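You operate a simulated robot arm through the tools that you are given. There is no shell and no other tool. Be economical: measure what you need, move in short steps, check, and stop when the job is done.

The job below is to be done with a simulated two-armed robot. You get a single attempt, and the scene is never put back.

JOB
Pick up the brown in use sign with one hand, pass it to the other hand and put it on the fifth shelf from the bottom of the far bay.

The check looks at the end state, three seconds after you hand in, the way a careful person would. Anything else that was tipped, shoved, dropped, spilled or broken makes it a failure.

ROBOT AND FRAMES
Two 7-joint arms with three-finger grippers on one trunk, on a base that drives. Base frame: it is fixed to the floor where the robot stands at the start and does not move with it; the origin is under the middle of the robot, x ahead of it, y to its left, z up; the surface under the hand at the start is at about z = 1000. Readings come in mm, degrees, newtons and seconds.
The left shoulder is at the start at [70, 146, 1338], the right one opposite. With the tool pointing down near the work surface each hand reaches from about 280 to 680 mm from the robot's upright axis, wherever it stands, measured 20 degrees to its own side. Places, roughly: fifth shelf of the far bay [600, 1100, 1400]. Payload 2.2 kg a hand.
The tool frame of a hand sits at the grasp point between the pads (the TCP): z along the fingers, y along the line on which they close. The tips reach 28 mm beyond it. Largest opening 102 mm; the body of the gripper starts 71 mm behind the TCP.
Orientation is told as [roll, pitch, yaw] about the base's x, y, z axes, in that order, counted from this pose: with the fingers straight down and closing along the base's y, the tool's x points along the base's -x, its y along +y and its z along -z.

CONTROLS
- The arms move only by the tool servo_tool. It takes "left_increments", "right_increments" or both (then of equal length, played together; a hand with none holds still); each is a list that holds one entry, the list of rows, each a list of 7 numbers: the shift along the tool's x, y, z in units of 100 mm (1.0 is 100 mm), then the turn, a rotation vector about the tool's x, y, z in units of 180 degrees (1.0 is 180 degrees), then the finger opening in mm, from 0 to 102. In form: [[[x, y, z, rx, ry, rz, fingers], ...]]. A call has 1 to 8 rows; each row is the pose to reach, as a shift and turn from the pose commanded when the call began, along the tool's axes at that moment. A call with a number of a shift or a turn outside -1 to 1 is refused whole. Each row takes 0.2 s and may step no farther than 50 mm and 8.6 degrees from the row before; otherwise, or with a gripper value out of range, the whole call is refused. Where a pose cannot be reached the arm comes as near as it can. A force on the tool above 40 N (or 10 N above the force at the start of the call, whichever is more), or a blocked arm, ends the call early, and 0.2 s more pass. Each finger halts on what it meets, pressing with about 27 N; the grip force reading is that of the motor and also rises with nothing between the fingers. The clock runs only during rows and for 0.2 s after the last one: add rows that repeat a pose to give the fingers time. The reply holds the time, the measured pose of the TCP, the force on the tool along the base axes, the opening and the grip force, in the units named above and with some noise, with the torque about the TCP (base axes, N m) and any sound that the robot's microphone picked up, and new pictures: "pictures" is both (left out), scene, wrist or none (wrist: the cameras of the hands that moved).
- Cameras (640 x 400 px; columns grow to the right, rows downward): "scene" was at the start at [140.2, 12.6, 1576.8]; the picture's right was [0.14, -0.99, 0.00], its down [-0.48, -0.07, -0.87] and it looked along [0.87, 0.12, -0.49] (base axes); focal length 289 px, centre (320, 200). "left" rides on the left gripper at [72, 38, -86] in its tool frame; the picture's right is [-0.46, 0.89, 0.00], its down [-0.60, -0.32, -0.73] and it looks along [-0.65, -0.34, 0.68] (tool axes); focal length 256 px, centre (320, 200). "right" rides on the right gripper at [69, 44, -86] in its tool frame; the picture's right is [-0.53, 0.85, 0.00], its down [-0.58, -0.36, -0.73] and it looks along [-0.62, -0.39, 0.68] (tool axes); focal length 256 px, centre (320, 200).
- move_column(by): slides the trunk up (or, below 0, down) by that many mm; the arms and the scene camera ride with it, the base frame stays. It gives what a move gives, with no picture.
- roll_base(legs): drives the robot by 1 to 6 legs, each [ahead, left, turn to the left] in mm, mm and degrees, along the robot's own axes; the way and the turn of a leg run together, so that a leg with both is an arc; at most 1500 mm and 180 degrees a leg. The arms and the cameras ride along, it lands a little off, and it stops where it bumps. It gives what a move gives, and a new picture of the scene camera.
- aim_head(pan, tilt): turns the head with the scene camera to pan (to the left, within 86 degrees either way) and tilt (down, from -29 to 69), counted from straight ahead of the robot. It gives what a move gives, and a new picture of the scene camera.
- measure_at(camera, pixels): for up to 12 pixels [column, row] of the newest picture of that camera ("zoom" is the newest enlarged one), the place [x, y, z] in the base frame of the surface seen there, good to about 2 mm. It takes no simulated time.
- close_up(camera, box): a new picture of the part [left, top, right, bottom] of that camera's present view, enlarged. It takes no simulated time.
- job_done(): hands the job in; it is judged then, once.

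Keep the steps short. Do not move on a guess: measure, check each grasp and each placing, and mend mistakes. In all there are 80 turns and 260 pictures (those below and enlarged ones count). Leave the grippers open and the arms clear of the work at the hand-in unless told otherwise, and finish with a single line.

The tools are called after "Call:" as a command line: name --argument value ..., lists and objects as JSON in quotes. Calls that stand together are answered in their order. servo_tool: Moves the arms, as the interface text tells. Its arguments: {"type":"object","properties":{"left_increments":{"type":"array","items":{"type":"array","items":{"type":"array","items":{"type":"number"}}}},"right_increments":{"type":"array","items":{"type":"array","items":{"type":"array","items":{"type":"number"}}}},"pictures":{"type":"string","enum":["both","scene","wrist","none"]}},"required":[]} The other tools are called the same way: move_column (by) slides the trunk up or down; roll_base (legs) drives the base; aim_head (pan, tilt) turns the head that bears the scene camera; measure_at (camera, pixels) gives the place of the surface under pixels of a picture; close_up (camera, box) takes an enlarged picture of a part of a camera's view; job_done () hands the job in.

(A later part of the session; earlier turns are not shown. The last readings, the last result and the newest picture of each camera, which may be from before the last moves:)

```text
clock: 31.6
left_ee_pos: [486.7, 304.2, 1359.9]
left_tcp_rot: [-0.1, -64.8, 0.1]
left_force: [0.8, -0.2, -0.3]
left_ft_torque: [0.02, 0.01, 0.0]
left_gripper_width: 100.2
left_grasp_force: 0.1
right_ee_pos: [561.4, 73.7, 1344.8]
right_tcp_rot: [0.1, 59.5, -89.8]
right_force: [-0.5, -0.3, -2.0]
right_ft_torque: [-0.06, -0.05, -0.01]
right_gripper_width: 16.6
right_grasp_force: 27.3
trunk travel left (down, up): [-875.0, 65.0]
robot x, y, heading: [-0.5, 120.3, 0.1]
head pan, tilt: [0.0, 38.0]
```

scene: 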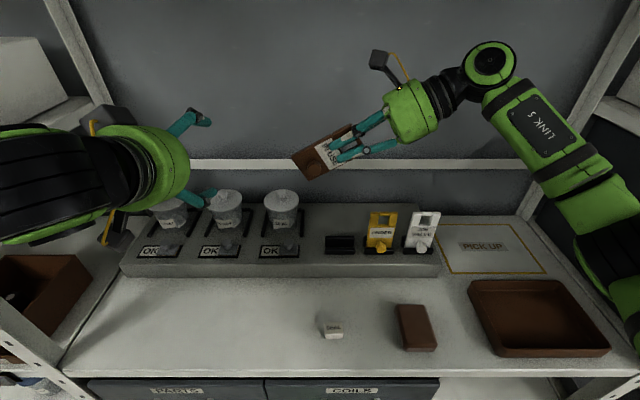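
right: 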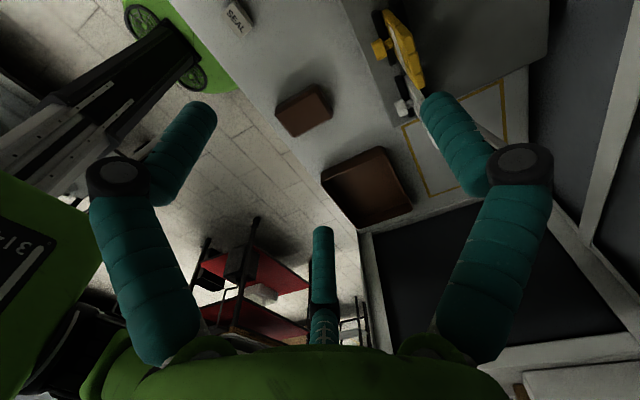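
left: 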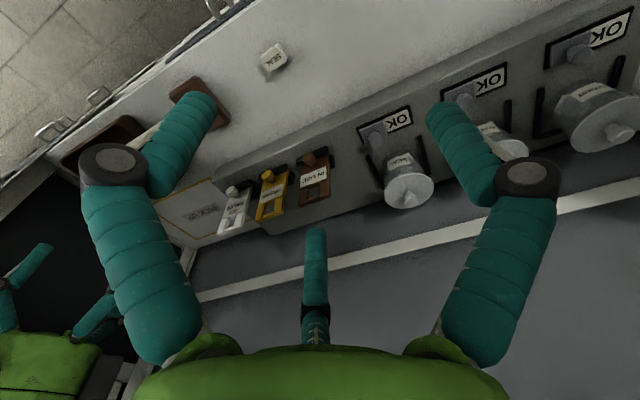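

Good; the sign holds. I'll finish the right roll (30°) and the left pitch (25°) together, holding positions.

Call:
servo_tool --right_increments '[[[0, 0, 0, 0, 0.04, 0, 0], [0, 0, 0, 0, 0.08, 0, 0], [0, 0, 0, 0, 0.125, 0, 0], [0, 0, 0, 0, 0.17, 0, 0], [0, 0, 0, 0, 0.17, 0, 0]]]' --left_increments '[[[0, 0, 0, 0, -0.035, 0, 80], [0, 0, 0, 0, -0.07, 0, 60], [0, 0, 0, 0, -0.105, 0, 60], [0, 0, 0, 0, -0.14, 0, 60], [0, 0, 0, 0, -0.14, 0, 60]]]' --pictures "scene"

```text
clock: 32.8
left_ee_pos: [516.1, 301.2, 1365.1]
left_tcp_rot: [-120.1, -89.8, 120.1]
left_force: [0.7, -1.0, 0.0]
left_ft_torque: [-0.01, -0.03, -0.03]
left_gripper_width: 59.8
left_grasp_force: 0.0
left hand out of reach, approached as far as the arm can: row 2, 3, 4, 5
right_ee_pos: [561.3, 74.1, 1344.2]
right_tcp_rot: [143.8, 89.9, 53.6]
right_force: [-0.8, -0.4, -0.6]
right_ft_torque: [-0.03, -0.04, 0.01]
right_gripper_width: 16.8
right_grasp_force: 26.6
trunk travel left (down, up): [-875.0, 65.0]
robot x, y, heading: [3.2, 120.9, -0.0]
head pan, tilt: [0.0, 38.0]
```

scene: 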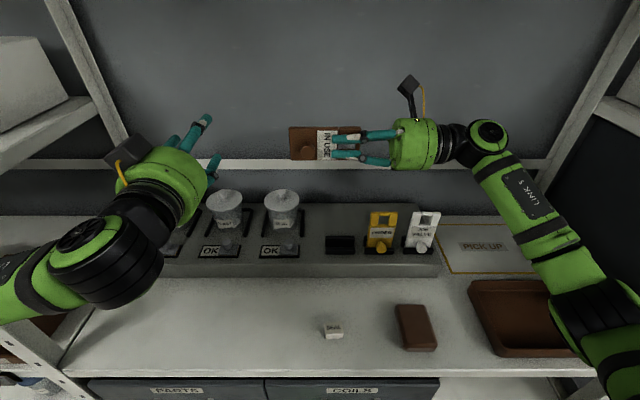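

Both are in the facing poses. The left arm needs x≥~516 here, so I'll push the sign 60 mm forward and 40 mm left, and slide the left hand 100 mm right behind it.

Call:
servo_tool --right_increments '[[[0, 0.15, 0, 0, 0, 0, 0], [0, 0.3, 0, 0, 0, 0, 0], [0, 0.45, 0.1, 0, 0, 0, 0], [0, 0.6, 0.25, 0, 0, 0, 0], [0, 0.6, 0.4, 0, 0, 0, 0], [0, 0.6, 0.4, 0, 0, 0, 0]]]' --left_increments '[[[0, 0, 0, 0, 0, 0, 60], [0, -0.1, 0, 0, 0, 0, 60], [0, -0.3, 0, 0, 0, 0, 60], [0, -0.5, 0, 0, 0, 0, 60], [0, -0.8, 0, 0, 0, 0, 60], [0, -1, 0, 0, 0, 0, 60]]]' --pictures "both"

```text
clock: 34.1
left_ee_pos: [514.8, 201.1, 1364.3]
left_tcp_rot: [97.5, -89.9, -97.5]
left_force: [-0.7, -0.1, -0.8]
left_ft_torque: [0.03, 0.03, 0.02]
left_gripper_width: 60.2
left_grasp_force: 0.1
right_ee_pos: [623.2, 113.2, 1344.9]
right_tcp_rot: [147.9, 90.0, 57.9]
right_force: [-1.2, -0.1, -0.8]
right_ft_torque: [-0.07, 0.03, -0.01]
right_gripper_width: 16.8
right_grasp_force: 27.4
trunk travel left (down, up): [-875.0, 65.0]
robot x, y, heading: [1.2, 119.3, 0.0]
head pan, tilt: [0.0, 38.0]
```

scene: 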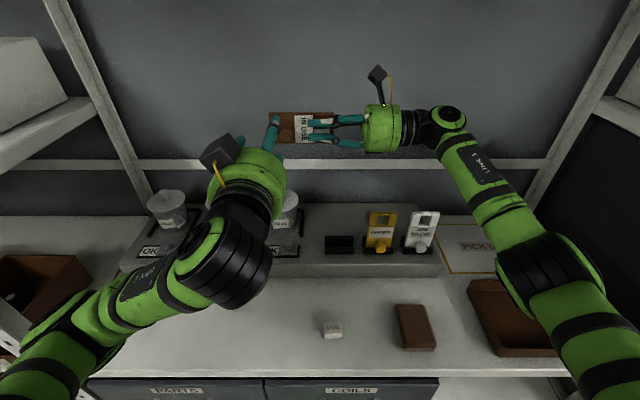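
right: 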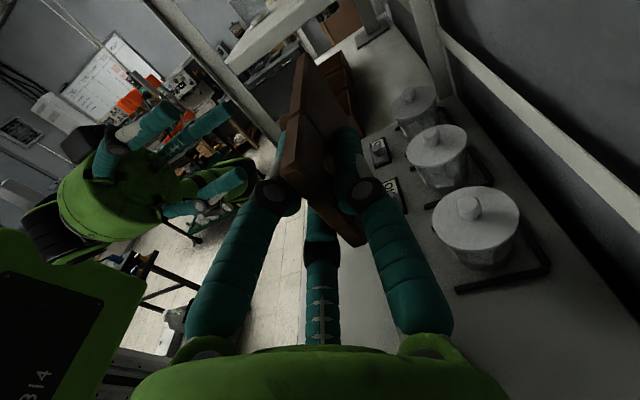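
left: 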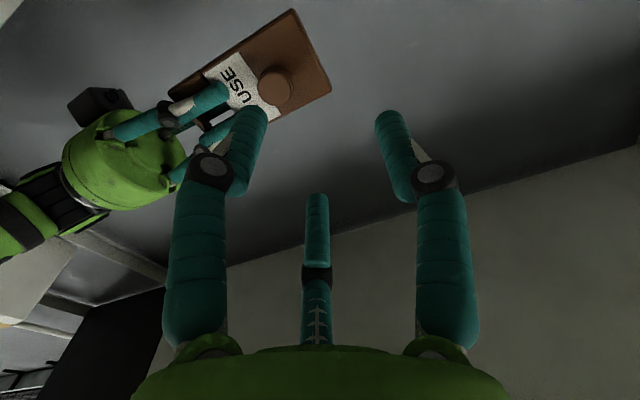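

The knob shows at (275,85) in the left camera. I'll measure it and the plate.

Call:
measure_at --camera "left" --pixels '[[260, 85], [275, 85], [290, 88], [275, 70], [275, 100], [300, 30], [320, 85], [245, 65], [205, 95], [245, 130], [390, 125], [316, 210]]'

Call:
close_up --camera "left" --box '[160, 0, 352, 120]'

```text
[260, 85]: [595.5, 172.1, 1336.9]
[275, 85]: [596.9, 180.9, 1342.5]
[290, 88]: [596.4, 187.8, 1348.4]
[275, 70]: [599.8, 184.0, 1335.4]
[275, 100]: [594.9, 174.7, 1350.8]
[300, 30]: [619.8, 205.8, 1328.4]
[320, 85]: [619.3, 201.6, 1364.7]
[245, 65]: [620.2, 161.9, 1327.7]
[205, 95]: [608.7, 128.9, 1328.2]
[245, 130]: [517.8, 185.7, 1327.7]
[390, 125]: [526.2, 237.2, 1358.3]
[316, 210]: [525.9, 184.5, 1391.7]
```

```text
3.33 times, centred on (256, 60) of left
```

zoom: 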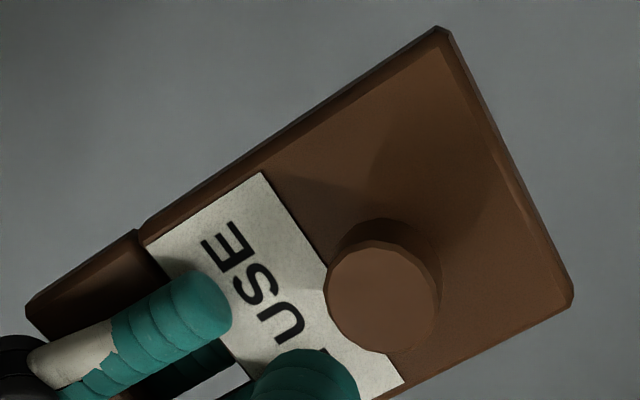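

Call:
measure_at --camera "zoom" --pixels '[[382, 297], [330, 295], [433, 300], [382, 248], [382, 347], [345, 330], [420, 265], [480, 200], [540, 260], [440, 60], [565, 290], [300, 220]]'

```text
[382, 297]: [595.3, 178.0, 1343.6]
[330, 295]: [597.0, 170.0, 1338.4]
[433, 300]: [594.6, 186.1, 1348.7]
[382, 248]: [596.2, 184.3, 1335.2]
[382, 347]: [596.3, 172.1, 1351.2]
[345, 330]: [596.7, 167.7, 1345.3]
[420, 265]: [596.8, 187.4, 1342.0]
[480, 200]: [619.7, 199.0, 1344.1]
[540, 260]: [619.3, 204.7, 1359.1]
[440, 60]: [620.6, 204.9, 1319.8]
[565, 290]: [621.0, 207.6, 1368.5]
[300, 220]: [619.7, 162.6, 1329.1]
```

Knob axis: y 178, z 1343.5, front face x 596, plate x 620. I'll align the left hand laterally, staying at x≈545, with opening 46.

Call:
servo_tool --left_increments '[[[0.1, -0.1, 0, 0, 0, 0, 50], [0.21, -0.23, 0.1, 0, 0, 0, 46], [0.21, -0.23, 0.25, 0, 0, 0, 46], [0.21, -0.23, 0.25, 0, 0, 0, 46]]]' --pictures "both"

```text
clock: 35.1
left_ee_pos: [539.8, 181.4, 1343.0]
left_tcp_rot: [-88.0, -89.8, 88.1]
left_force: [-0.6, 0.2, -0.1]
left_ft_torque: [0.0, 0.0, 0.02]
left_gripper_width: 45.9
left_grasp_force: 0.2
right_ee_pos: [621.6, 116.0, 1344.5]
right_tcp_rot: [19.6, 89.9, -70.4]
right_force: [-0.6, -0.1, -1.9]
right_ft_torque: [-0.05, -0.01, 0.0]
right_gripper_width: 16.4
right_grasp_force: 27.3
trunk travel left (down, up): [-875.0, 65.0]
robot x, y, heading: [2.9, 123.1, 0.2]
head pan, tilt: [0.0, 38.0]
```

scene: 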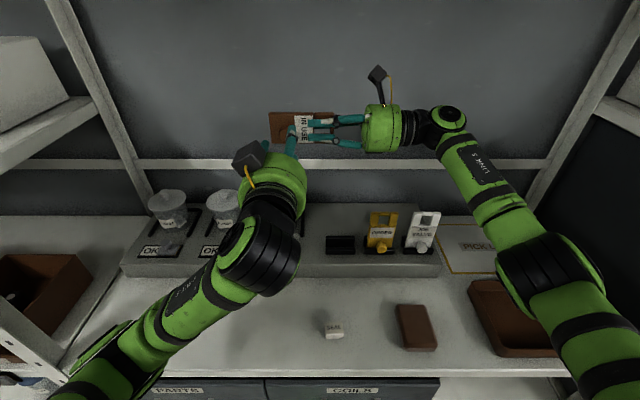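
left: 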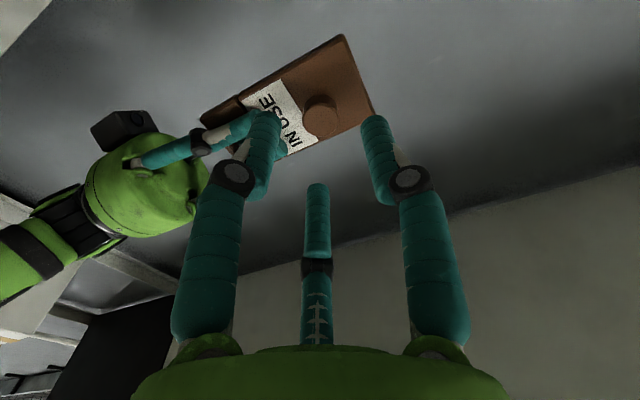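

Checking alignment: a knob centred on the tool axis should appear near (319,121) in the left camera.

Call:
close_up --camera "left" --box '[240, 40, 400, 140]'

Call:
measure_at --camera "zoom" --pixels '[[320, 290], [265, 290], [380, 290], [320, 240], [320, 335], [320, 310], [545, 340], [130, 300]]'

```text
4.00 times, centred on (320, 90) of left
```

zoom: 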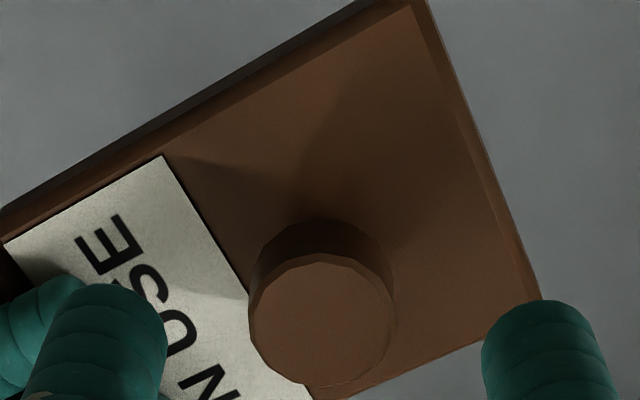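

```text
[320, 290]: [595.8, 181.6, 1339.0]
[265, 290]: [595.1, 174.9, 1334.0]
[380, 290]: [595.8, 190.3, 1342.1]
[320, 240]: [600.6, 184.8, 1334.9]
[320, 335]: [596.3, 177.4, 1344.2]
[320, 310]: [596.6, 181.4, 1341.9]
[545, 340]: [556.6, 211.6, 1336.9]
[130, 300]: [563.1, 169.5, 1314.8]
```

Face centre is at (320,121): aligned exactly. Advancing 46 mm along the axis.

Call:
servo_tool --left_increments '[[[0, 0, 0.15, 0, 0, 0, 46], [0, 0, 0.3, 0, 0, 0, 46], [0, 0, 0.4, 0, 0, 0, 46], [0, 0, 0.46, 0, 0, 0, 46], [0, 0, 0.46, 0, 0, 0, 46]]]' --pictures "wrist"

Call:
close_up --camera "scene" --box '[230, 90, 390, 190]'

Call:
close_up --camera "right" --box '[160, 40, 416, 200]'

```text
clock: 36.4
left_ee_pos: [587.0, 179.4, 1344.0]
left_tcp_rot: [-93.0, -89.9, 93.0]
left_force: [0.3, 0.0, 0.2]
left_ft_torque: [-0.01, 0.01, 0.01]
left_gripper_width: 46.1
left_grasp_force: 0.0
right_ee_pos: [620.9, 115.5, 1345.4]
right_tcp_rot: [21.5, 90.0, -68.6]
right_force: [0.5, 0.4, -0.5]
right_ft_torque: [-0.03, -0.03, 0.0]
right_gripper_width: 16.6
right_grasp_force: 26.9
trunk travel left (down, up): [-875.0, 65.0]
robot x, y, heading: [0.2, 123.7, 0.2]
head pan, tilt: [0.0, 38.0]
```

left: 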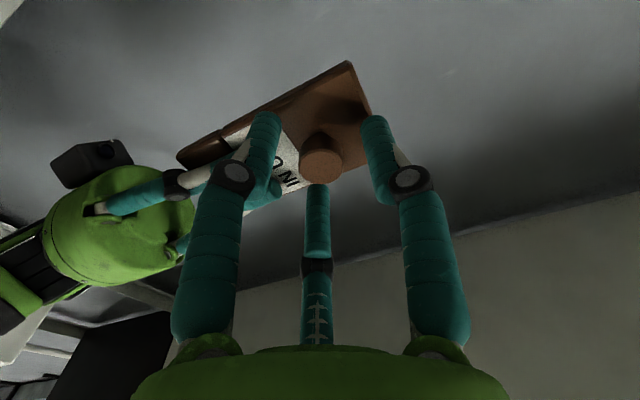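

```text
4.00 times, centred on (310, 140) of scene
```

zoom: 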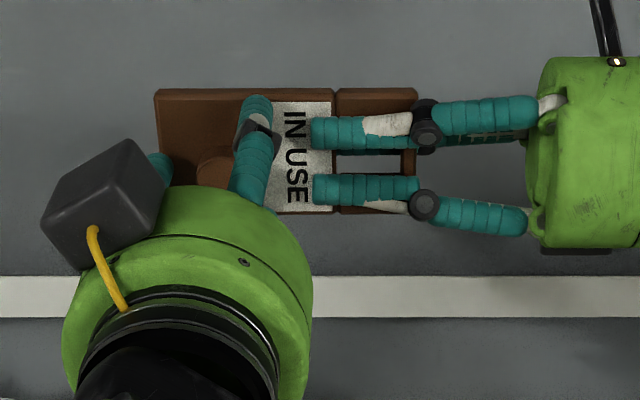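

```text
2.50 times, centred on (288, 120) of right
```

zoom: 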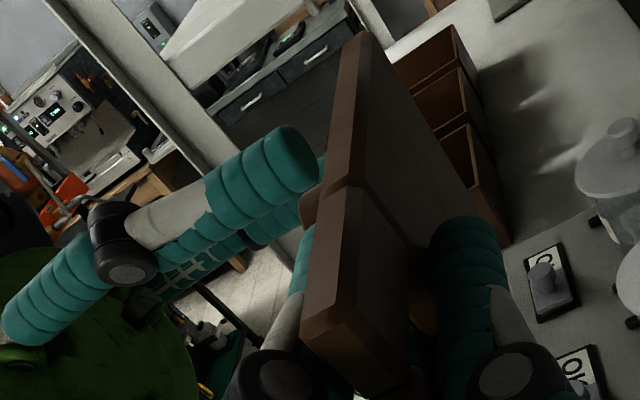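

The fingers surround the knob with the tips just off the plate. Closing the left hand on the knob.

Call:
servo_tool --left_increments '[[[0, 0, 0, 0, 0, 0, 36], [0, 0, 0, 0, 0, 0, 28], [0, 0, 0, 0, 0, 0, 22], [0, 0, 0, 0, 0, 0, 12], [0, 0, 0, 0, 0, 0, 0], [0, 0, 0, 0, 0, 0, 0]]]' --pictures "wrist"

```text
clock: 37.8
left_ee_pos: [586.8, 178.5, 1342.9]
left_tcp_rot: [-84.3, -89.8, 84.3]
left_force: [0.0, 1.9, 0.0]
left_ft_torque: [0.01, 0.01, 0.11]
left_gripper_width: 21.5
left_grasp_force: 27.1
right_ee_pos: [622.3, 115.5, 1343.5]
right_tcp_rot: [20.9, 90.0, -69.2]
right_force: [-1.8, -1.7, -0.6]
right_ft_torque: [-0.04, 0.0, 0.02]
right_gripper_width: 16.7
right_grasp_force: 27.3
trunk travel left (down, up): [-875.0, 65.0]
robot x, y, heading: [0.6, 117.2, -0.1]
head pan, tilt: [0.0, 38.0]
```

left: 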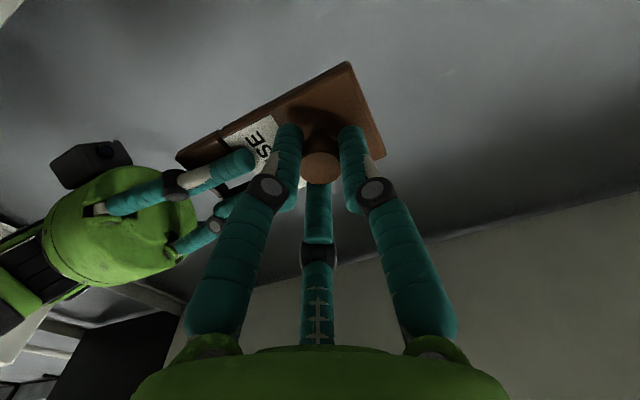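

Left grip: 21.5 mm on the knob, 27 N. Now I'll open the right hand gently.

Call:
servo_tool --right_increments '[[[0, 0, 0, 0, 0, 0, 20], [0, 0, 0, 0, 0, 0, 30], [0, 0, 0, 0, 0, 0, 45], [0, 0, 0, 0, 0, 0, 60], [0, 0, 0, 0, 0, 0, 60]]]' --pictures "both"

```text
clock: 39.0
left_ee_pos: [586.4, 179.1, 1343.2]
left_tcp_rot: [-84.3, -89.8, 84.4]
left_force: [0.1, -0.5, -0.3]
left_ft_torque: [-0.01, 0.02, -0.01]
left_gripper_width: 21.5
left_grasp_force: 26.4
right_ee_pos: [621.4, 114.9, 1344.1]
right_tcp_rot: [24.5, 90.1, -65.6]
right_force: [-0.5, -0.5, 0.3]
right_ft_torque: [-0.03, 0.0, -0.01]
right_gripper_width: 60.0
right_grasp_force: 0.1
trunk travel left (down, up): [-875.0, 65.0]
robot x, y, heading: [-1.1, 120.0, -0.0]
head pan, tilt: [0.0, 38.0]
```

scene: 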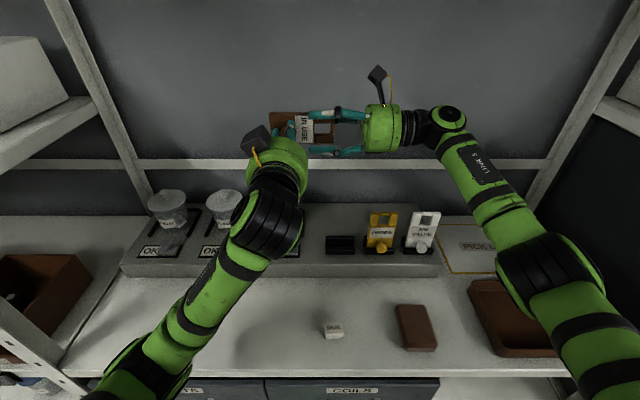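
right: 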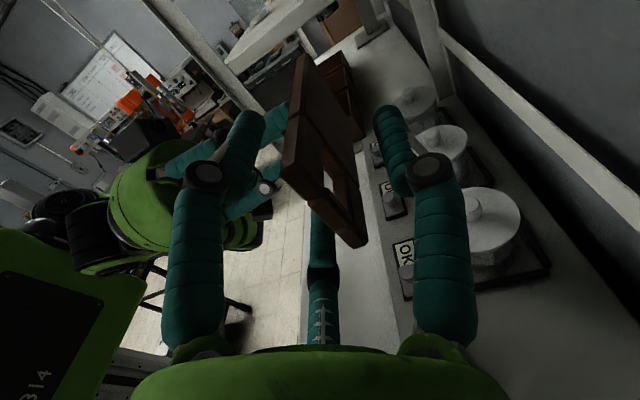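

The left hand alone holds the sign. I'll withdraw the right hand straight back along −y.

Call:
servo_tool --right_increments '[[[0, 0, -0.2, 0, 0, 0, 60], [0, 0, -0.4, 0, 0, 0, 60], [0, 0, -0.7, 0, 0, 0, 60], [0, 0, -1, 0, 0, 0, 60]]]' --pictures "none"

Call:
close_up --camera "left" --box '[160, 40, 416, 200]'

Call:
measure_at --camera "zoom" --pixels '[[480, 90], [440, 150], [330, 160], [550, 280], [200, 260], [400, 190]]'

```text
clock: 40.0
left_ee_pos: [586.3, 176.5, 1342.8]
left_tcp_rot: [-106.8, -90.0, 106.8]
left_force: [0.4, -0.3, -1.0]
left_ft_torque: [0.02, 0.06, 0.01]
left_gripper_width: 21.6
left_grasp_force: 27.0
right_ee_pos: [621.5, 10.8, 1345.1]
right_tcp_rot: [128.0, 89.9, 38.0]
right_force: [0.7, 0.4, -0.2]
right_ft_torque: [0.01, 0.02, 0.0]
right_gripper_width: 60.2
right_grasp_force: 0.0
trunk travel left (down, up): [-875.0, 65.0]
robot x, y, heading: [0.7, 122.1, 0.2]
head pan, tilt: [0.0, 38.0]
```

```text
2.50 times, centred on (288, 120) of left
```

zoom: 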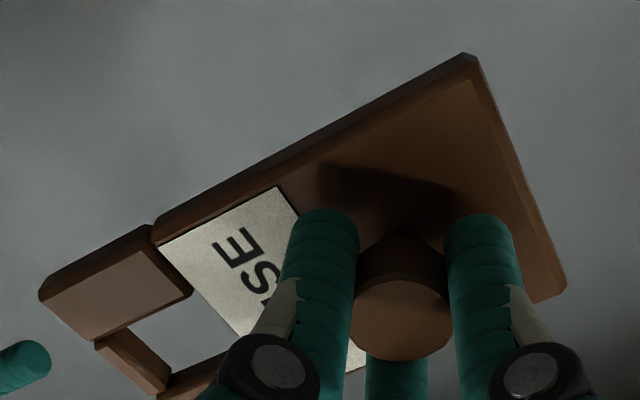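

```text
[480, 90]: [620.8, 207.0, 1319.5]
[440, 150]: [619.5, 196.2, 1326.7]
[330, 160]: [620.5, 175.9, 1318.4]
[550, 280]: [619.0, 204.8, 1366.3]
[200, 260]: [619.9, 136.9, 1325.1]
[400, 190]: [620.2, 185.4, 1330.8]
```

The sign sits square in the left hand. I'll retract both arms: left pitching down while easing back, right rolling back to fingers-down.

Call:
servo_tool --right_increments '[[[0, -0.1, 0, 0, -0.045, 0, 60], [0, -0.2, 0, 0, -0.09, 0, 60], [0, -0.3, 0, 0, -0.135, 0, 60], [0, -0.4, 0, 0, -0.18, 0, 60], [0, -0.5, 0, 0, -0.225, 0, 60], [0, -0.6, 0, 0, -0.27, 0, 60], [0, -0.7, 0, 0, -0.315, 0, 60], [0, -0.8, 0, 0, -0.36, 0, 60]]]' --left_increments '[[[0, 0, 0, 0, 0.02, 0, 0], [-0.03, 0, -0.05, 0, 0.05, 0, 0], [-0.06, 0, -0.1, 0, 0.085, 0, 0], [-0.1, 0, -0.2, 0, 0.125, 0, 0], [-0.1, 0.0, -0.3, 0, 0.165, 0, 0], [-0.1, 0.0, -0.4, 0, 0.205, 0, 0], [-0.1, 0.0, -0.5, 0, 0.245, 0, 0], [-0.1, 0.0, -0.6, 0, 0.285, 0, 0]]]' --pictures "scene"

```text
clock: 41.8
left_ee_pos: [609.2, 172.4, 1310.6]
left_tcp_rot: [-0.3, -38.6, 0.0]
left_force: [-0.6, 0.0, 0.3]
left_ft_torque: [0.01, 0.04, 0.0]
left_gripper_width: 21.5
left_grasp_force: 26.5
left hand out of reach, approached as far as the arm can: row 6, 7, 8
right_ee_pos: [541.8, 14.5, 1343.5]
right_tcp_rot: [0.1, 25.0, -90.0]
right_force: [0.2, 0.7, 0.0]
right_ft_torque: [-0.02, -0.01, -0.02]
right_gripper_width: 60.1
right_grasp_force: 0.0
trunk travel left (down, up): [-875.0, 65.0]
robot x, y, heading: [-0.7, 123.5, 0.1]
head pan, tilt: [0.0, 38.0]
```

scene: 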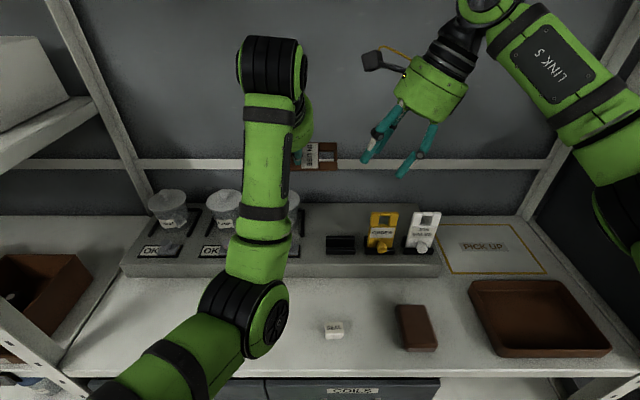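

The left arm took a stretched, elbow-low posture. I'll backtrack along the path it came by — pitch up again and back toward (486,306,1360) — to return to its compact posture. The right finishes rolling down.

Call:
servo_tool --left_increments '[[[0, 0.1, -0.1, 0, -0.03, 0, 0], [0, 0.2, -0.2, 0, -0.065, 0, 0], [0, 0.3, -0.3, 0, -0.1, 0, 0], [0, 0.4, -0.4, 0, -0.135, 0, 0], [0, 0.5, -0.5, 0, -0.17, 0, 0], [0, 0.6, -0.5, 0, -0.21, 0, 0], [0, 0.7, -0.5, 0, -0.25, 0, 0], [0, 0.8, -0.5, 0, -0.28, 0, 0]]]' --right_increments '[[[0, 0, 0, 0, -0.035, 0, 60], [0, 0, 0, 0, -0.07, 0, 60], [0, -0.1, 0, 0, -0.105, 0, 60], [0, -0.2, 0, 0, -0.14, 0, 60], [0, -0.3, 0, 0, -0.14, 0, 60], [0, -0.4, 0, 0, -0.14, 0, 60], [0, -0.5, 0, 0, -0.14, 0, 60], [0, -0.5, 0, 0, -0.14, 0, 60]]]' --pictures "none"

```text
clock: 43.5
left_ee_pos: [575.1, 253.9, 1352.0]
left_tcp_rot: [-8.4, -89.2, 8.3]
left_force: [1.1, 0.2, -1.2]
left_ft_torque: [0.03, 0.02, 0.0]
left_gripper_width: 21.5
left_grasp_force: 27.0
right_ee_pos: [491.5, 16.0, 1344.5]
right_tcp_rot: [0.0, -0.2, -90.1]
right_force: [0.2, 0.5, 0.5]
right_ft_torque: [-0.02, -0.01, -0.01]
right_gripper_width: 60.1
right_grasp_force: 0.0
trunk travel left (down, up): [-875.0, 65.0]
robot x, y, heading: [-1.9, 123.5, 0.1]
head pan, tilt: [0.0, 38.0]
```

Call:
servo_tool --left_increments '[[[-0.03, 0.1, -0.15, 0, 0, 0, 0], [-0.06, 0.2, -0.3, 0, 0, 0, 0], [-0.1, 0.35, -0.45, 0, 0, 0, 0], [-0.13, 0.47, -0.58, 0, 0, 0, 0], [-0.13, 0.47, -0.6, 0, 0.035, 0, 0], [-0.13, 0.47, -0.7, 0, 0.07, 0, 0], [-0.13, 0.47, -0.8, 0, 0.105, 0, 0], [-0.13, 0.47, -0.88, 0, 0.14, 0, 0]]]' --pictures "scene"

```text
clock: 45.4
left_ee_pos: [508.0, 316.0, 1338.0]
left_tcp_rot: [4.3, -63.6, -2.5]
left_force: [-0.1, 0.8, -1.4]
left_ft_torque: [0.01, 0.05, -0.04]
left_gripper_width: 21.6
left_grasp_force: 27.4
left hand out of reach, approached as far as the arm can: row 8
right_ee_pos: [494.4, 13.8, 1344.0]
right_tcp_rot: [-0.1, -0.1, -90.0]
right_force: [0.5, 0.3, 0.1]
right_ft_torque: [-0.02, 0.03, -0.02]
right_gripper_width: 60.2
right_grasp_force: 0.2
trunk travel left (down, up): [-875.0, 65.0]
robot x, y, heading: [3.3, 118.1, -0.1]
head pan, tilt: [0.0, 38.0]
```

scene: 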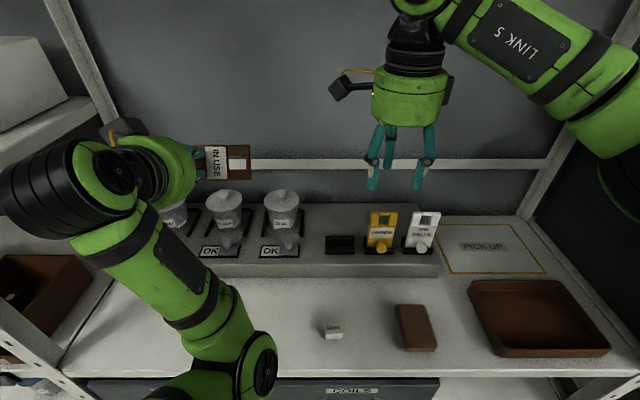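

The left elbow is now swung inward and low. I'll measure where it is, and look left to judge the aisle before driving anywhere.

Call:
measure_at --camera "scene" --pixels '[[262, 365], [200, 300], [100, 170], [150, 245], [225, 160], [40, 190]]'

Call:
aim_head --pan 85 --tilt 30

Call:
close_up --camera "right" --box '[0, 0, 640, 400]'

```text
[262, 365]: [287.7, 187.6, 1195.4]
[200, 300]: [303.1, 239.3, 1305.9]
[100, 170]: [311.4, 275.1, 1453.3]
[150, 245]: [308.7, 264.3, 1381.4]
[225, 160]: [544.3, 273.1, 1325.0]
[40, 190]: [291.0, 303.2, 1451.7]
```

```text
clock: 46.9
left_ee_pos: [508.5, 317.5, 1340.6]
left_tcp_rot: [3.0, -64.2, -0.9]
left_force: [-0.5, 0.4, -0.8]
left_ft_torque: [0.01, 0.03, 0.01]
left_gripper_width: 21.4
left_grasp_force: 27.2
right_ee_pos: [493.4, 14.1, 1343.9]
right_tcp_rot: [0.0, 0.0, -90.0]
right_force: [-0.5, 0.7, 0.0]
right_ft_torque: [0.05, 0.0, -0.01]
right_gripper_width: 59.9
right_grasp_force: 0.1
trunk travel left (down, up): [-875.0, 65.0]
robot x, y, heading: [0.5, 118.4, 0.0]
head pan, tilt: [85.0, 30.0]
```

scene: 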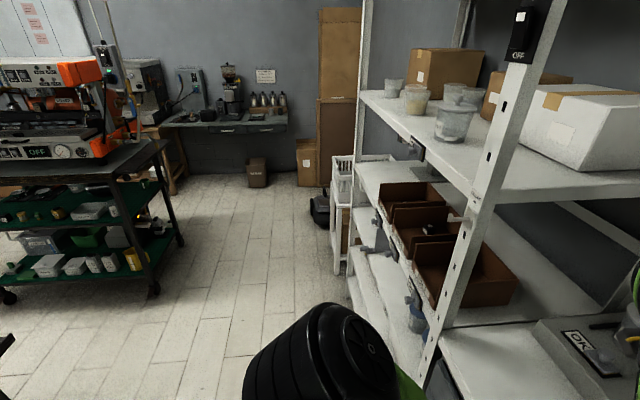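

```text
1.00 times, centred on (320, 200) of right (not enlarged: the box is as wide or as high as the picture)
```

zoom: 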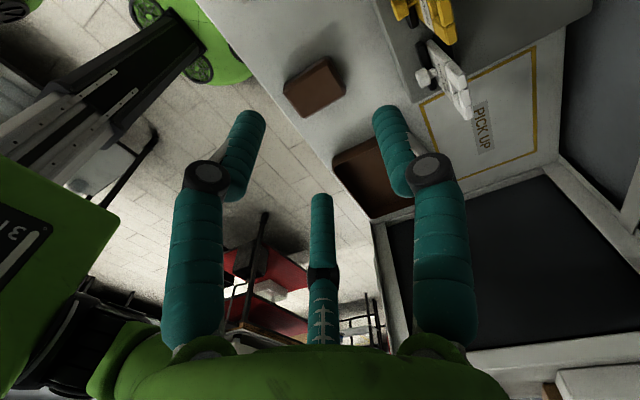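

I can see the far bay, with cups and cartons on the z≈1351 shelf, and a cart on the other side of the aisle. Measuring both.

Call:
measure_at --camera "scene" --pixels '[[175, 140], [155, 290], [20, 190], [10, 300], [395, 85], [415, 100], [455, 125], [385, 97], [460, 165], [490, 190], [560, 160], [430, 70]]'

Call:
measure_at --camera "scene" --pixels '[[360, 165], [400, 220], [440, 265], [352, 255], [355, 275], [385, 320], [345, 190], [320, 210], [425, 150], [400, 110], [480, 140], [430, 330]]'

```text
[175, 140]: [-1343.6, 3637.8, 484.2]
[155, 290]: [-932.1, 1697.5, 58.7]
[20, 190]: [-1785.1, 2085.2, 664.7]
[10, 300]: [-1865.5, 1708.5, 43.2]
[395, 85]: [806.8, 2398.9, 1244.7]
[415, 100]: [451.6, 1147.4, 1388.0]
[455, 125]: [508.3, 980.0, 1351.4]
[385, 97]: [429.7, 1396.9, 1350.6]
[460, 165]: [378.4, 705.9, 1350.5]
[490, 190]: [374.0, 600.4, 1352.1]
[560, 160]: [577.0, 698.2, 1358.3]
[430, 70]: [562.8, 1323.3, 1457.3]
```

```text
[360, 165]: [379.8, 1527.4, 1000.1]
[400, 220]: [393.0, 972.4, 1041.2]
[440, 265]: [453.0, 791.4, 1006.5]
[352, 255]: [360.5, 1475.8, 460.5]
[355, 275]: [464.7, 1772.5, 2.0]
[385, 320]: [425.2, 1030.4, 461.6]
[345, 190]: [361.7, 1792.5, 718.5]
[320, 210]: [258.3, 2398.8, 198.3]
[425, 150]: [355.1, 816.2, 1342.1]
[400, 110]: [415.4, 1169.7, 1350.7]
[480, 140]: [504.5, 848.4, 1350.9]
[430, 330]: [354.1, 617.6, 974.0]
```

Shelf 5 (z 1351) has free space at the front around x≈380–500, y≈720–870, and the aisle is clear (cart beyond x −930). I'll back out 350 mm to get room to re-pose the left arm.

Call:
roll_base --legs '[[-350, 0, 0]]'

Call:
aim_head --pan 10 --tilt 35

```text
clock: 49.2
left_ee_pos: [165.2, 321.1, 1339.0]
left_tcp_rot: [3.1, -64.2, -0.9]
left_force: [0.4, -0.8, -0.7]
left_ft_torque: [0.01, 0.05, 0.0]
left_gripper_width: 21.6
left_grasp_force: 27.1
right_ee_pos: [151.3, 17.1, 1342.3]
right_tcp_rot: [-0.1, 0.1, -89.6]
right_force: [-0.3, 0.7, 0.1]
right_ft_torque: [0.02, 0.04, 0.0]
right_gripper_width: 59.8
right_grasp_force: 0.0
trunk travel left (down, up): [-875.0, 65.0]
robot x, y, heading: [-344.0, 121.0, 0.3]
head pan, tilt: [85.0, 30.0]
```

scene: 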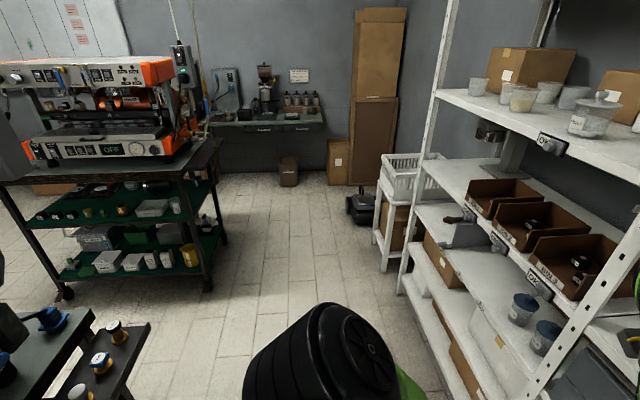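

```text
clock: 50.7
left_ee_pos: [161.5, 321.5, 1341.8]
left_tcp_rot: [3.8, -64.2, -1.1]
left_force: [-0.2, -0.7, -0.9]
left_ft_torque: [-0.01, 0.03, 0.0]
left_gripper_width: 21.3
left_grasp_force: 27.0
right_ee_pos: [147.7, 16.5, 1344.5]
right_tcp_rot: [0.0, 0.0, -89.6]
right_force: [0.2, 0.0, 0.0]
right_ft_torque: [-0.01, -0.01, 0.0]
right_gripper_width: 59.9
right_grasp_force: 0.1
trunk travel left (down, up): [-875.0, 65.0]
robot x, y, heading: [-345.1, 116.5, 0.5]
head pan, tilt: [10.0, 35.0]
```

scene: 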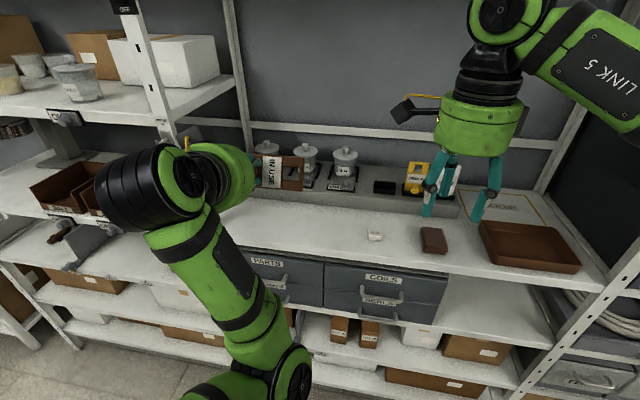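

Clear here. Now I'll coax the left elbow outward: point the left hand forward-right and up a little.

Call:
servo_tool --left_increments '[[[-0.08, -0.1, 0, 0.035, -0.018, 0.017, 0], [-0.16, -0.2, 0, 0.07, -0.036, 0.034, 0], [-0.24, -0.3, 0, 0.105, -0.054, 0.05, 0], [-0.32, -0.4, 0, 0.14, -0.072, 0.067, 0], [-0.4, -0.5, 0, 0.175, -0.09, 0.084, 0], [-0.48, -0.6, 0, 0.21, -0.108, 0.1, 0], [-0.56, -0.7, 0, 0.245, -0.126, 0.117, 0], [-0.64, -0.8, 0, 0.275, -0.144, 0.134, 0]]]' --pictures "scene"

```text
clock: 52.5
left_ee_pos: [192.2, 239.5, 1396.7]
left_tcp_rot: [70.2, -76.8, -121.7]
left_force: [0.0, 0.1, -0.4]
left_ft_torque: [0.01, -0.02, -0.01]
left_gripper_width: 21.5
left_grasp_force: 27.4
right_ee_pos: [148.9, 17.4, 1343.9]
right_tcp_rot: [0.0, -0.2, -89.7]
right_force: [0.2, 1.1, 0.8]
right_ft_torque: [0.0, 0.01, 0.0]
right_gripper_width: 60.2
right_grasp_force: 0.0
trunk travel left (down, up): [-875.0, 65.0]
robot x, y, heading: [-346.3, 119.8, 0.3]
head pan, tilt: [10.0, 35.0]
```

scene: 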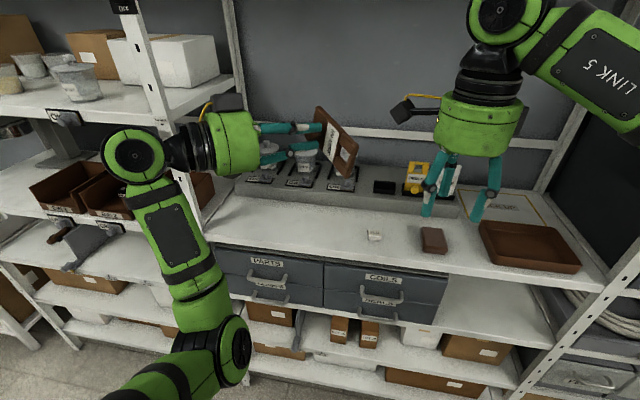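

The elbow is moving outward. Now I'll pitch the left hand down in this yawed pose while drawing it back.

Call:
servo_tool --left_increments '[[[-0.03, -0.04, -0.12, 0, 0.04, 0, 0], [-0.05, -0.08, -0.25, 0, 0.085, 0, 0], [-0.08, -0.12, -0.37, 0, 0.13, 0, 0], [-0.1, -0.16, -0.5, 0, 0.175, 0, 0], [-0.13, -0.2, -0.62, 0, 0.22, 0, 0], [-0.15, -0.24, -0.75, 0, 0.265, 0, 0], [-0.18, -0.28, -0.88, 0, 0.31, 0, 0], [-0.2, -0.31, -1, 0, 0.355, 0, 0]]]' --pictures "scene"

```text
clock: 54.3
left_ee_pos: [103.0, 295.3, 1419.1]
left_tcp_rot: [13.3, -20.8, -56.7]
left_force: [-0.6, -0.3, -1.0]
left_ft_torque: [0.03, 0.0, -0.03]
left_gripper_width: 21.8
left_grasp_force: 27.3
right_ee_pos: [146.5, 15.9, 1343.7]
right_tcp_rot: [0.2, 0.0, -89.6]
right_force: [0.0, 0.0, -0.5]
right_ft_torque: [0.03, -0.02, 0.0]
right_gripper_width: 60.1
right_grasp_force: 0.1
trunk travel left (down, up): [-875.0, 65.0]
robot x, y, heading: [-346.7, 120.1, 0.0]
head pan, tilt: [10.0, 35.0]
```

scene: 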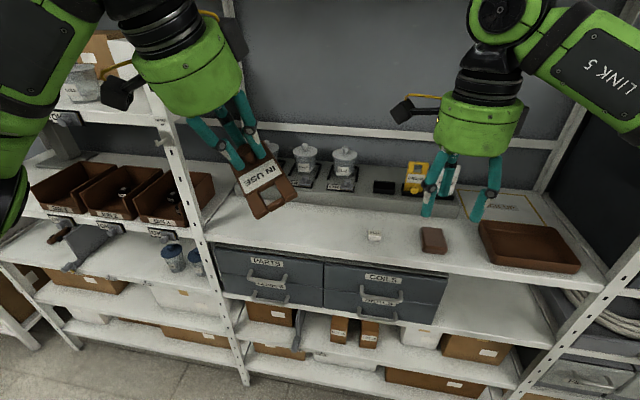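

Excellent: the left elbow is outward-high again and the hand nearly down. Now I'll untwist to straight down, yaw 0.

Call:
servo_tool --left_increments '[[[0, 0, 0, 0.0012, 0.0176, -0.037, 0], [0, 0, 0, 0.0025, 0.0352, -0.074, 0], [0, 0, 0, 0.0037, 0.0528, -0.111, 0], [0, 0, 0, 0.005, 0.0704, -0.148, 0], [0, 0, 0, 0.0062, 0.088, -0.185, 0], [0, 0, 0, 0.0075, 0.1056, -0.222, 0], [0, 0, 0, 0.0087, 0.1232, -0.259, 0], [0, 0, 0, 0.01, 0.141, -0.2964, 0]]]' --pictures "both"

```text
clock: 56.1
left_ee_pos: [103.7, 294.3, 1417.7]
left_tcp_rot: [0.1, -0.1, 0.0]
left_force: [-0.9, 0.5, -0.7]
left_ft_torque: [0.01, -0.01, 0.03]
left_gripper_width: 21.6
left_grasp_force: 27.2
right_ee_pos: [148.9, 16.3, 1344.1]
right_tcp_rot: [0.1, 0.0, -89.6]
right_force: [-0.4, 0.0, -0.2]
right_ft_torque: [0.02, -0.02, 0.01]
right_gripper_width: 59.9
right_grasp_force: 0.2
trunk travel left (down, up): [-875.0, 65.0]
robot x, y, heading: [-341.0, 117.4, 0.4]
head pan, tilt: [10.0, 35.0]
```

scene: 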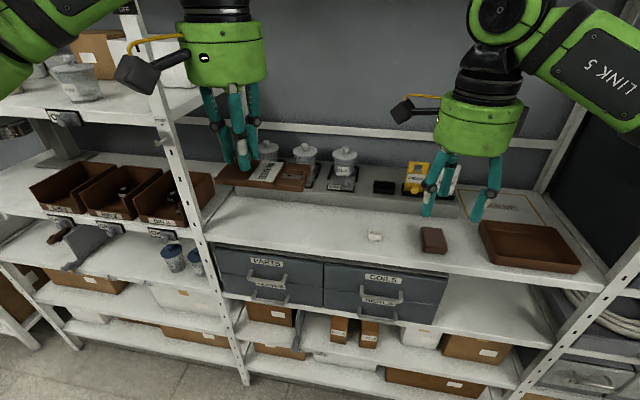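
left: 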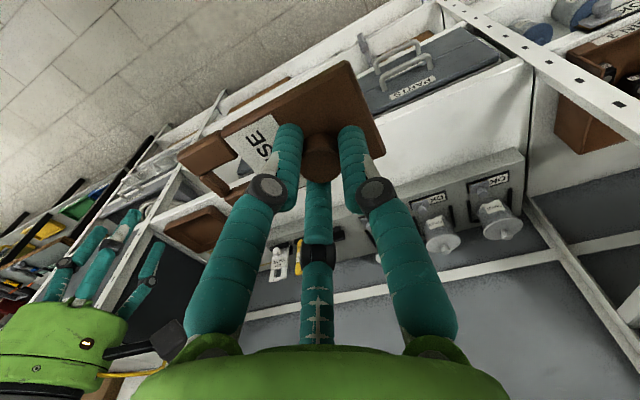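

Perfect: the sign is level, knob up. Before driving I need the hand's height above the TCP versus the next shelf's underside. I'll measure the right wrist and tuck the right hand back and to the right.

Call:
measure_at --camera "scene" --pixels '[[497, 5], [470, 10], [490, 60], [480, 110], [560, 20], [215, 5], [222, 50], [460, 150]]'

Call:
servo_tool --right_increments '[[[-0.15, -0.1, 0, 0, 0, 0, 60], [-0.3, -0.25, 0, 0, 0, 0, 60], [-0.45, -0.4, 0, 0, 0, 0, 60], [-0.6, -0.55, 0, 0, 0, 0, 60], [-0.75, -0.7, 0, 0, 0, 0, 60], [-0.9, -0.85, 0, 0, 0, 0, 60], [-1, -1, 0, 0, 0, 0, 60]]]' --pictures "none"

Call:
aim_head --pan 75 --tilt 5

```text
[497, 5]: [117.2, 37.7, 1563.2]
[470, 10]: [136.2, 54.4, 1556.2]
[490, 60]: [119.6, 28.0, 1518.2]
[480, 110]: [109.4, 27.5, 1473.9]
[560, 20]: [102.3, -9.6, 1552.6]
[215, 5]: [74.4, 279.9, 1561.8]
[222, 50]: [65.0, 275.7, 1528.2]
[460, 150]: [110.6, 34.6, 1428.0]
```

```text
clock: 57.7
left_ee_pos: [102.7, 293.9, 1418.3]
left_tcp_rot: [0.0, -0.2, -0.1]
left_force: [0.0, 0.1, -1.2]
left_ft_torque: [0.0, -0.01, 0.02]
left_gripper_width: 21.8
left_grasp_force: 27.3
right_ee_pos: [46.3, -84.2, 1344.6]
right_tcp_rot: [0.0, 0.0, -89.6]
right_force: [-0.2, 0.3, -0.8]
right_ft_torque: [0.01, 0.0, 0.01]
right_gripper_width: 59.9
right_grasp_force: 0.0
trunk travel left (down, up): [-875.0, 65.0]
robot x, y, heading: [-345.8, 118.7, 0.1]
head pan, tilt: [10.0, 35.0]
```

```text
clock: 59.0
left_ee_pos: [101.3, 294.5, 1417.0]
left_tcp_rot: [0.0, -0.2, -0.1]
left_force: [-0.5, 0.4, -0.8]
left_ft_torque: [0.02, 0.0, 0.02]
left_gripper_width: 21.4
left_grasp_force: 26.9
right_ee_pos: [47.7, -84.2, 1345.5]
right_tcp_rot: [0.0, 0.0, -89.6]
right_force: [-0.1, -0.1, -0.6]
right_ft_torque: [-0.02, 0.0, -0.04]
right_gripper_width: 60.2
right_grasp_force: 0.0
trunk travel left (down, up): [-875.0, 65.0]
robot x, y, heading: [-345.8, 119.3, 0.2]
head pan, tilt: [75.0, 5.0]
```

scene: 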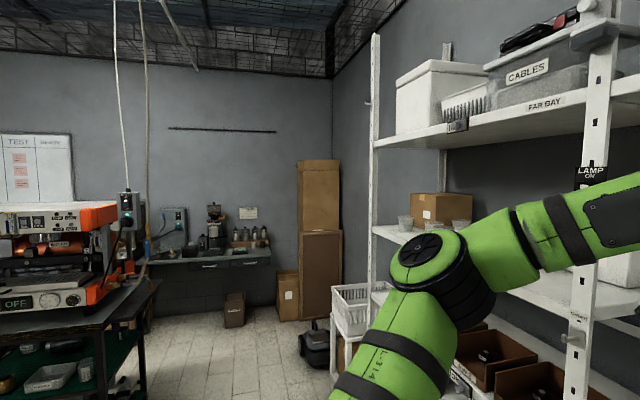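

Wrist top is about TCP+275. Measuring the upper shelf's front edge in the far bay.

Call:
measure_at --camera "scene" --pixels '[[400, 150], [420, 142], [480, 130], [560, 112], [480, 145], [540, 140], [560, 160], [590, 130], [385, 228], [420, 220], [404, 222], [560, 300]]'

Call:
close_up --camera "scene" --box '[360, 90, 640, 265]'

```text
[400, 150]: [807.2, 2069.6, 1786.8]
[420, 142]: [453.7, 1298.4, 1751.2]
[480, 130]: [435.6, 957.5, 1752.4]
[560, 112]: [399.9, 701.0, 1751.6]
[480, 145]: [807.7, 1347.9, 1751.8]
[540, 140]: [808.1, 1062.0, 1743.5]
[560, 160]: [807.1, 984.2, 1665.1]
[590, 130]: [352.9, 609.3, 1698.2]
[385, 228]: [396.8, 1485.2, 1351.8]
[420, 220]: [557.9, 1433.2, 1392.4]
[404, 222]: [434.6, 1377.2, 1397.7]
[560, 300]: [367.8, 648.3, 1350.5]
```

```text
2.29 times, centred on (500, 178) of scene
```

zoom: 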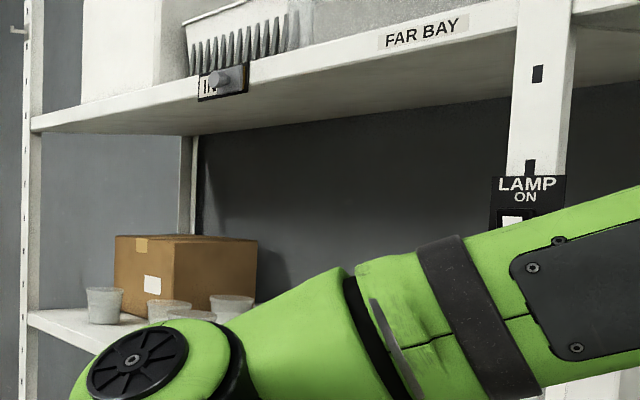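

Underside is at z 1751, so the wrist (top ≈1671 at placing) clears it. Next I'll check the trolley near the robot's left before driving sideways.

Call:
aim_head --pan 86 --tilt 40

Call:
measure_at --camera "scene" --pixels '[[100, 250], [140, 260], [110, 290], [50, 250], [60, 140], [200, 200], [180, 330], [240, 250], [60, 380], [150, 300]]'

```text
clock: 60.0
left_ee_pos: [104.0, 293.5, 1416.6]
left_tcp_rot: [-0.1, -0.2, -0.2]
left_force: [-0.5, -0.1, -0.9]
left_ft_torque: [0.01, 0.02, -0.01]
left_gripper_width: 21.4
left_grasp_force: 26.8
right_ee_pos: [48.2, -84.6, 1344.8]
right_tcp_rot: [0.0, 0.0, -89.6]
right_force: [0.0, -0.3, 0.2]
right_ft_torque: [-0.01, -0.02, 0.05]
right_gripper_width: 60.1
right_grasp_force: 0.0
trunk travel left (down, up): [-875.0, 65.0]
robot x, y, heading: [-344.2, 121.3, 0.7]
head pan, tilt: [85.9, 40.0]
```

scene: 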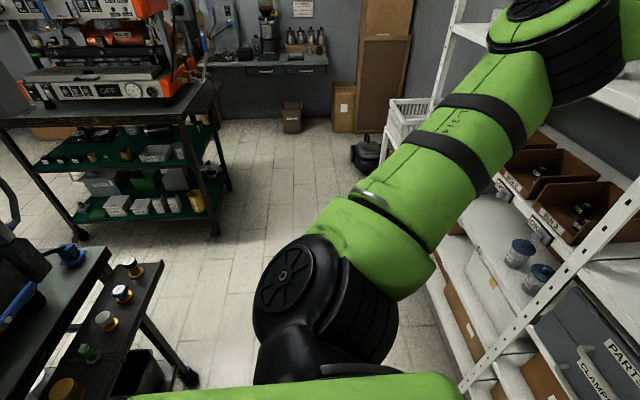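

```text
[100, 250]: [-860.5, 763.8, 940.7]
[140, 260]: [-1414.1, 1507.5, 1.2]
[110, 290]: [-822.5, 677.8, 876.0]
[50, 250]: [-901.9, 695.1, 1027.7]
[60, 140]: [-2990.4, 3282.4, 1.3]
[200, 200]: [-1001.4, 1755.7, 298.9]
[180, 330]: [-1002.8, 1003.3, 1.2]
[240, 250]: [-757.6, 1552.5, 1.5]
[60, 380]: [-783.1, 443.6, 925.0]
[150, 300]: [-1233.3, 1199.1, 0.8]
```

The bench edge is at x≈−800 with items on it. I'll first go 80 mm forward for margin, then 515 mm left, all in front of the shelves (x<354).

Call:
roll_base --legs '[[80, 0, 0], [0, 515, 0]]'

Call:
aim_head --pan 25 --tilt 28

```text
clock: 63.7
left_ee_pos: [179.1, 814.0, 1417.2]
left_tcp_rot: [-0.1, -0.2, 0.1]
left_force: [-1.4, 0.0, -1.1]
left_ft_torque: [0.04, -0.01, 0.0]
left_gripper_width: 21.5
left_grasp_force: 26.6
right_ee_pos: [126.4, 434.3, 1344.0]
right_tcp_rot: [0.0, 0.0, -89.4]
right_force: [0.7, 0.1, -0.6]
right_ft_torque: [0.01, 0.02, 0.01]
right_gripper_width: 60.3
right_grasp_force: 0.0
trunk travel left (down, up): [-875.0, 65.0]
robot x, y, heading: [-267.6, 634.8, 0.6]
head pan, tilt: [85.9, 40.0]
```

scene: 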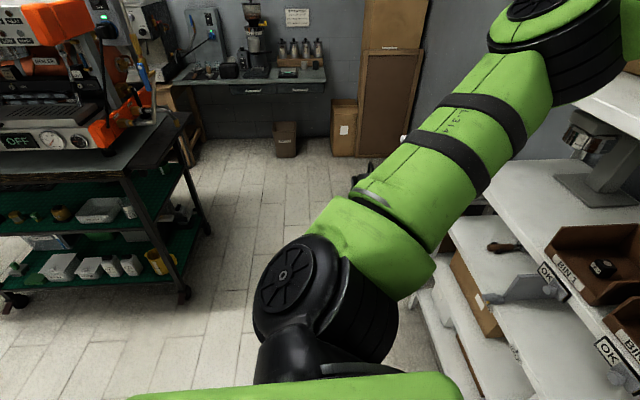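

```text
clock: 65.0
left_ee_pos: [179.5, 815.4, 1417.8]
left_tcp_rot: [0.0, -0.2, 0.1]
left_force: [0.1, 0.1, -0.3]
left_ft_torque: [-0.04, -0.01, 0.05]
left_gripper_width: 21.6
left_grasp_force: 27.3
right_ee_pos: [126.6, 436.9, 1344.9]
right_tcp_rot: [0.1, 0.0, -89.4]
right_force: [-0.3, -0.8, 0.6]
right_ft_torque: [0.01, -0.02, 0.0]
right_gripper_width: 60.5
right_grasp_force: 0.0
trunk travel left (down, up): [-875.0, 65.0]
robot x, y, heading: [-270.2, 642.6, 0.8]
head pan, tilt: [25.0, 28.0]
```

scene: 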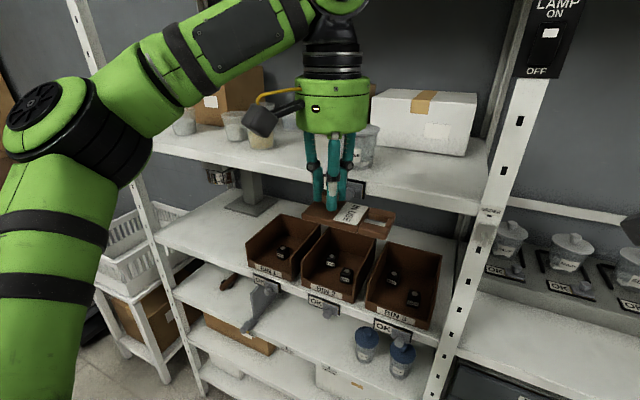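

Now the shelf is in view. I'll measure the cup at (368,155), the box, and the bare surface in front.

Call:
measure_at --camera "scene" --pixels '[[368, 162], [368, 145], [376, 150], [400, 150], [460, 155], [410, 165], [440, 180], [400, 190], [262, 148], [265, 130], [375, 180], [480, 190]]'

Call:
close_up --camera "scene" --box '[180, 80, 500, 280]'

```text
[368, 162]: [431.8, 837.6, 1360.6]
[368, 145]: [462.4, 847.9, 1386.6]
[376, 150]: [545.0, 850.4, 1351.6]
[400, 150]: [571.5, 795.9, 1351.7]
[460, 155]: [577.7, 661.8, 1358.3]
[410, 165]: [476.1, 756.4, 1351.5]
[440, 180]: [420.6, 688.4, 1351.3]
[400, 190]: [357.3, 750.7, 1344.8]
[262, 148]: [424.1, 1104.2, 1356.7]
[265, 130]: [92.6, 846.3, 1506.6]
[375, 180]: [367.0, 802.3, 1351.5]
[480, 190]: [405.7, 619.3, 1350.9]
```

```text
2.00 times, centred on (340, 180) of scene
```

zoom: 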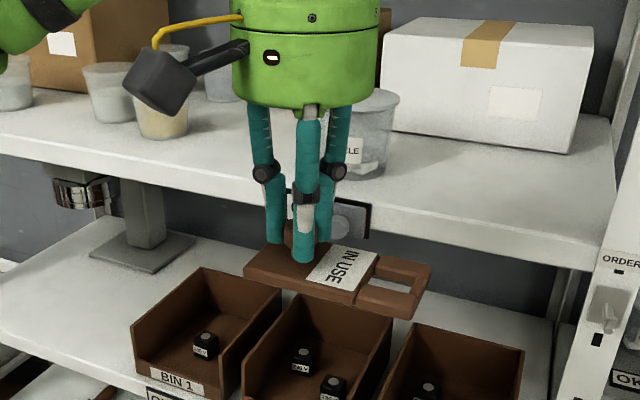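

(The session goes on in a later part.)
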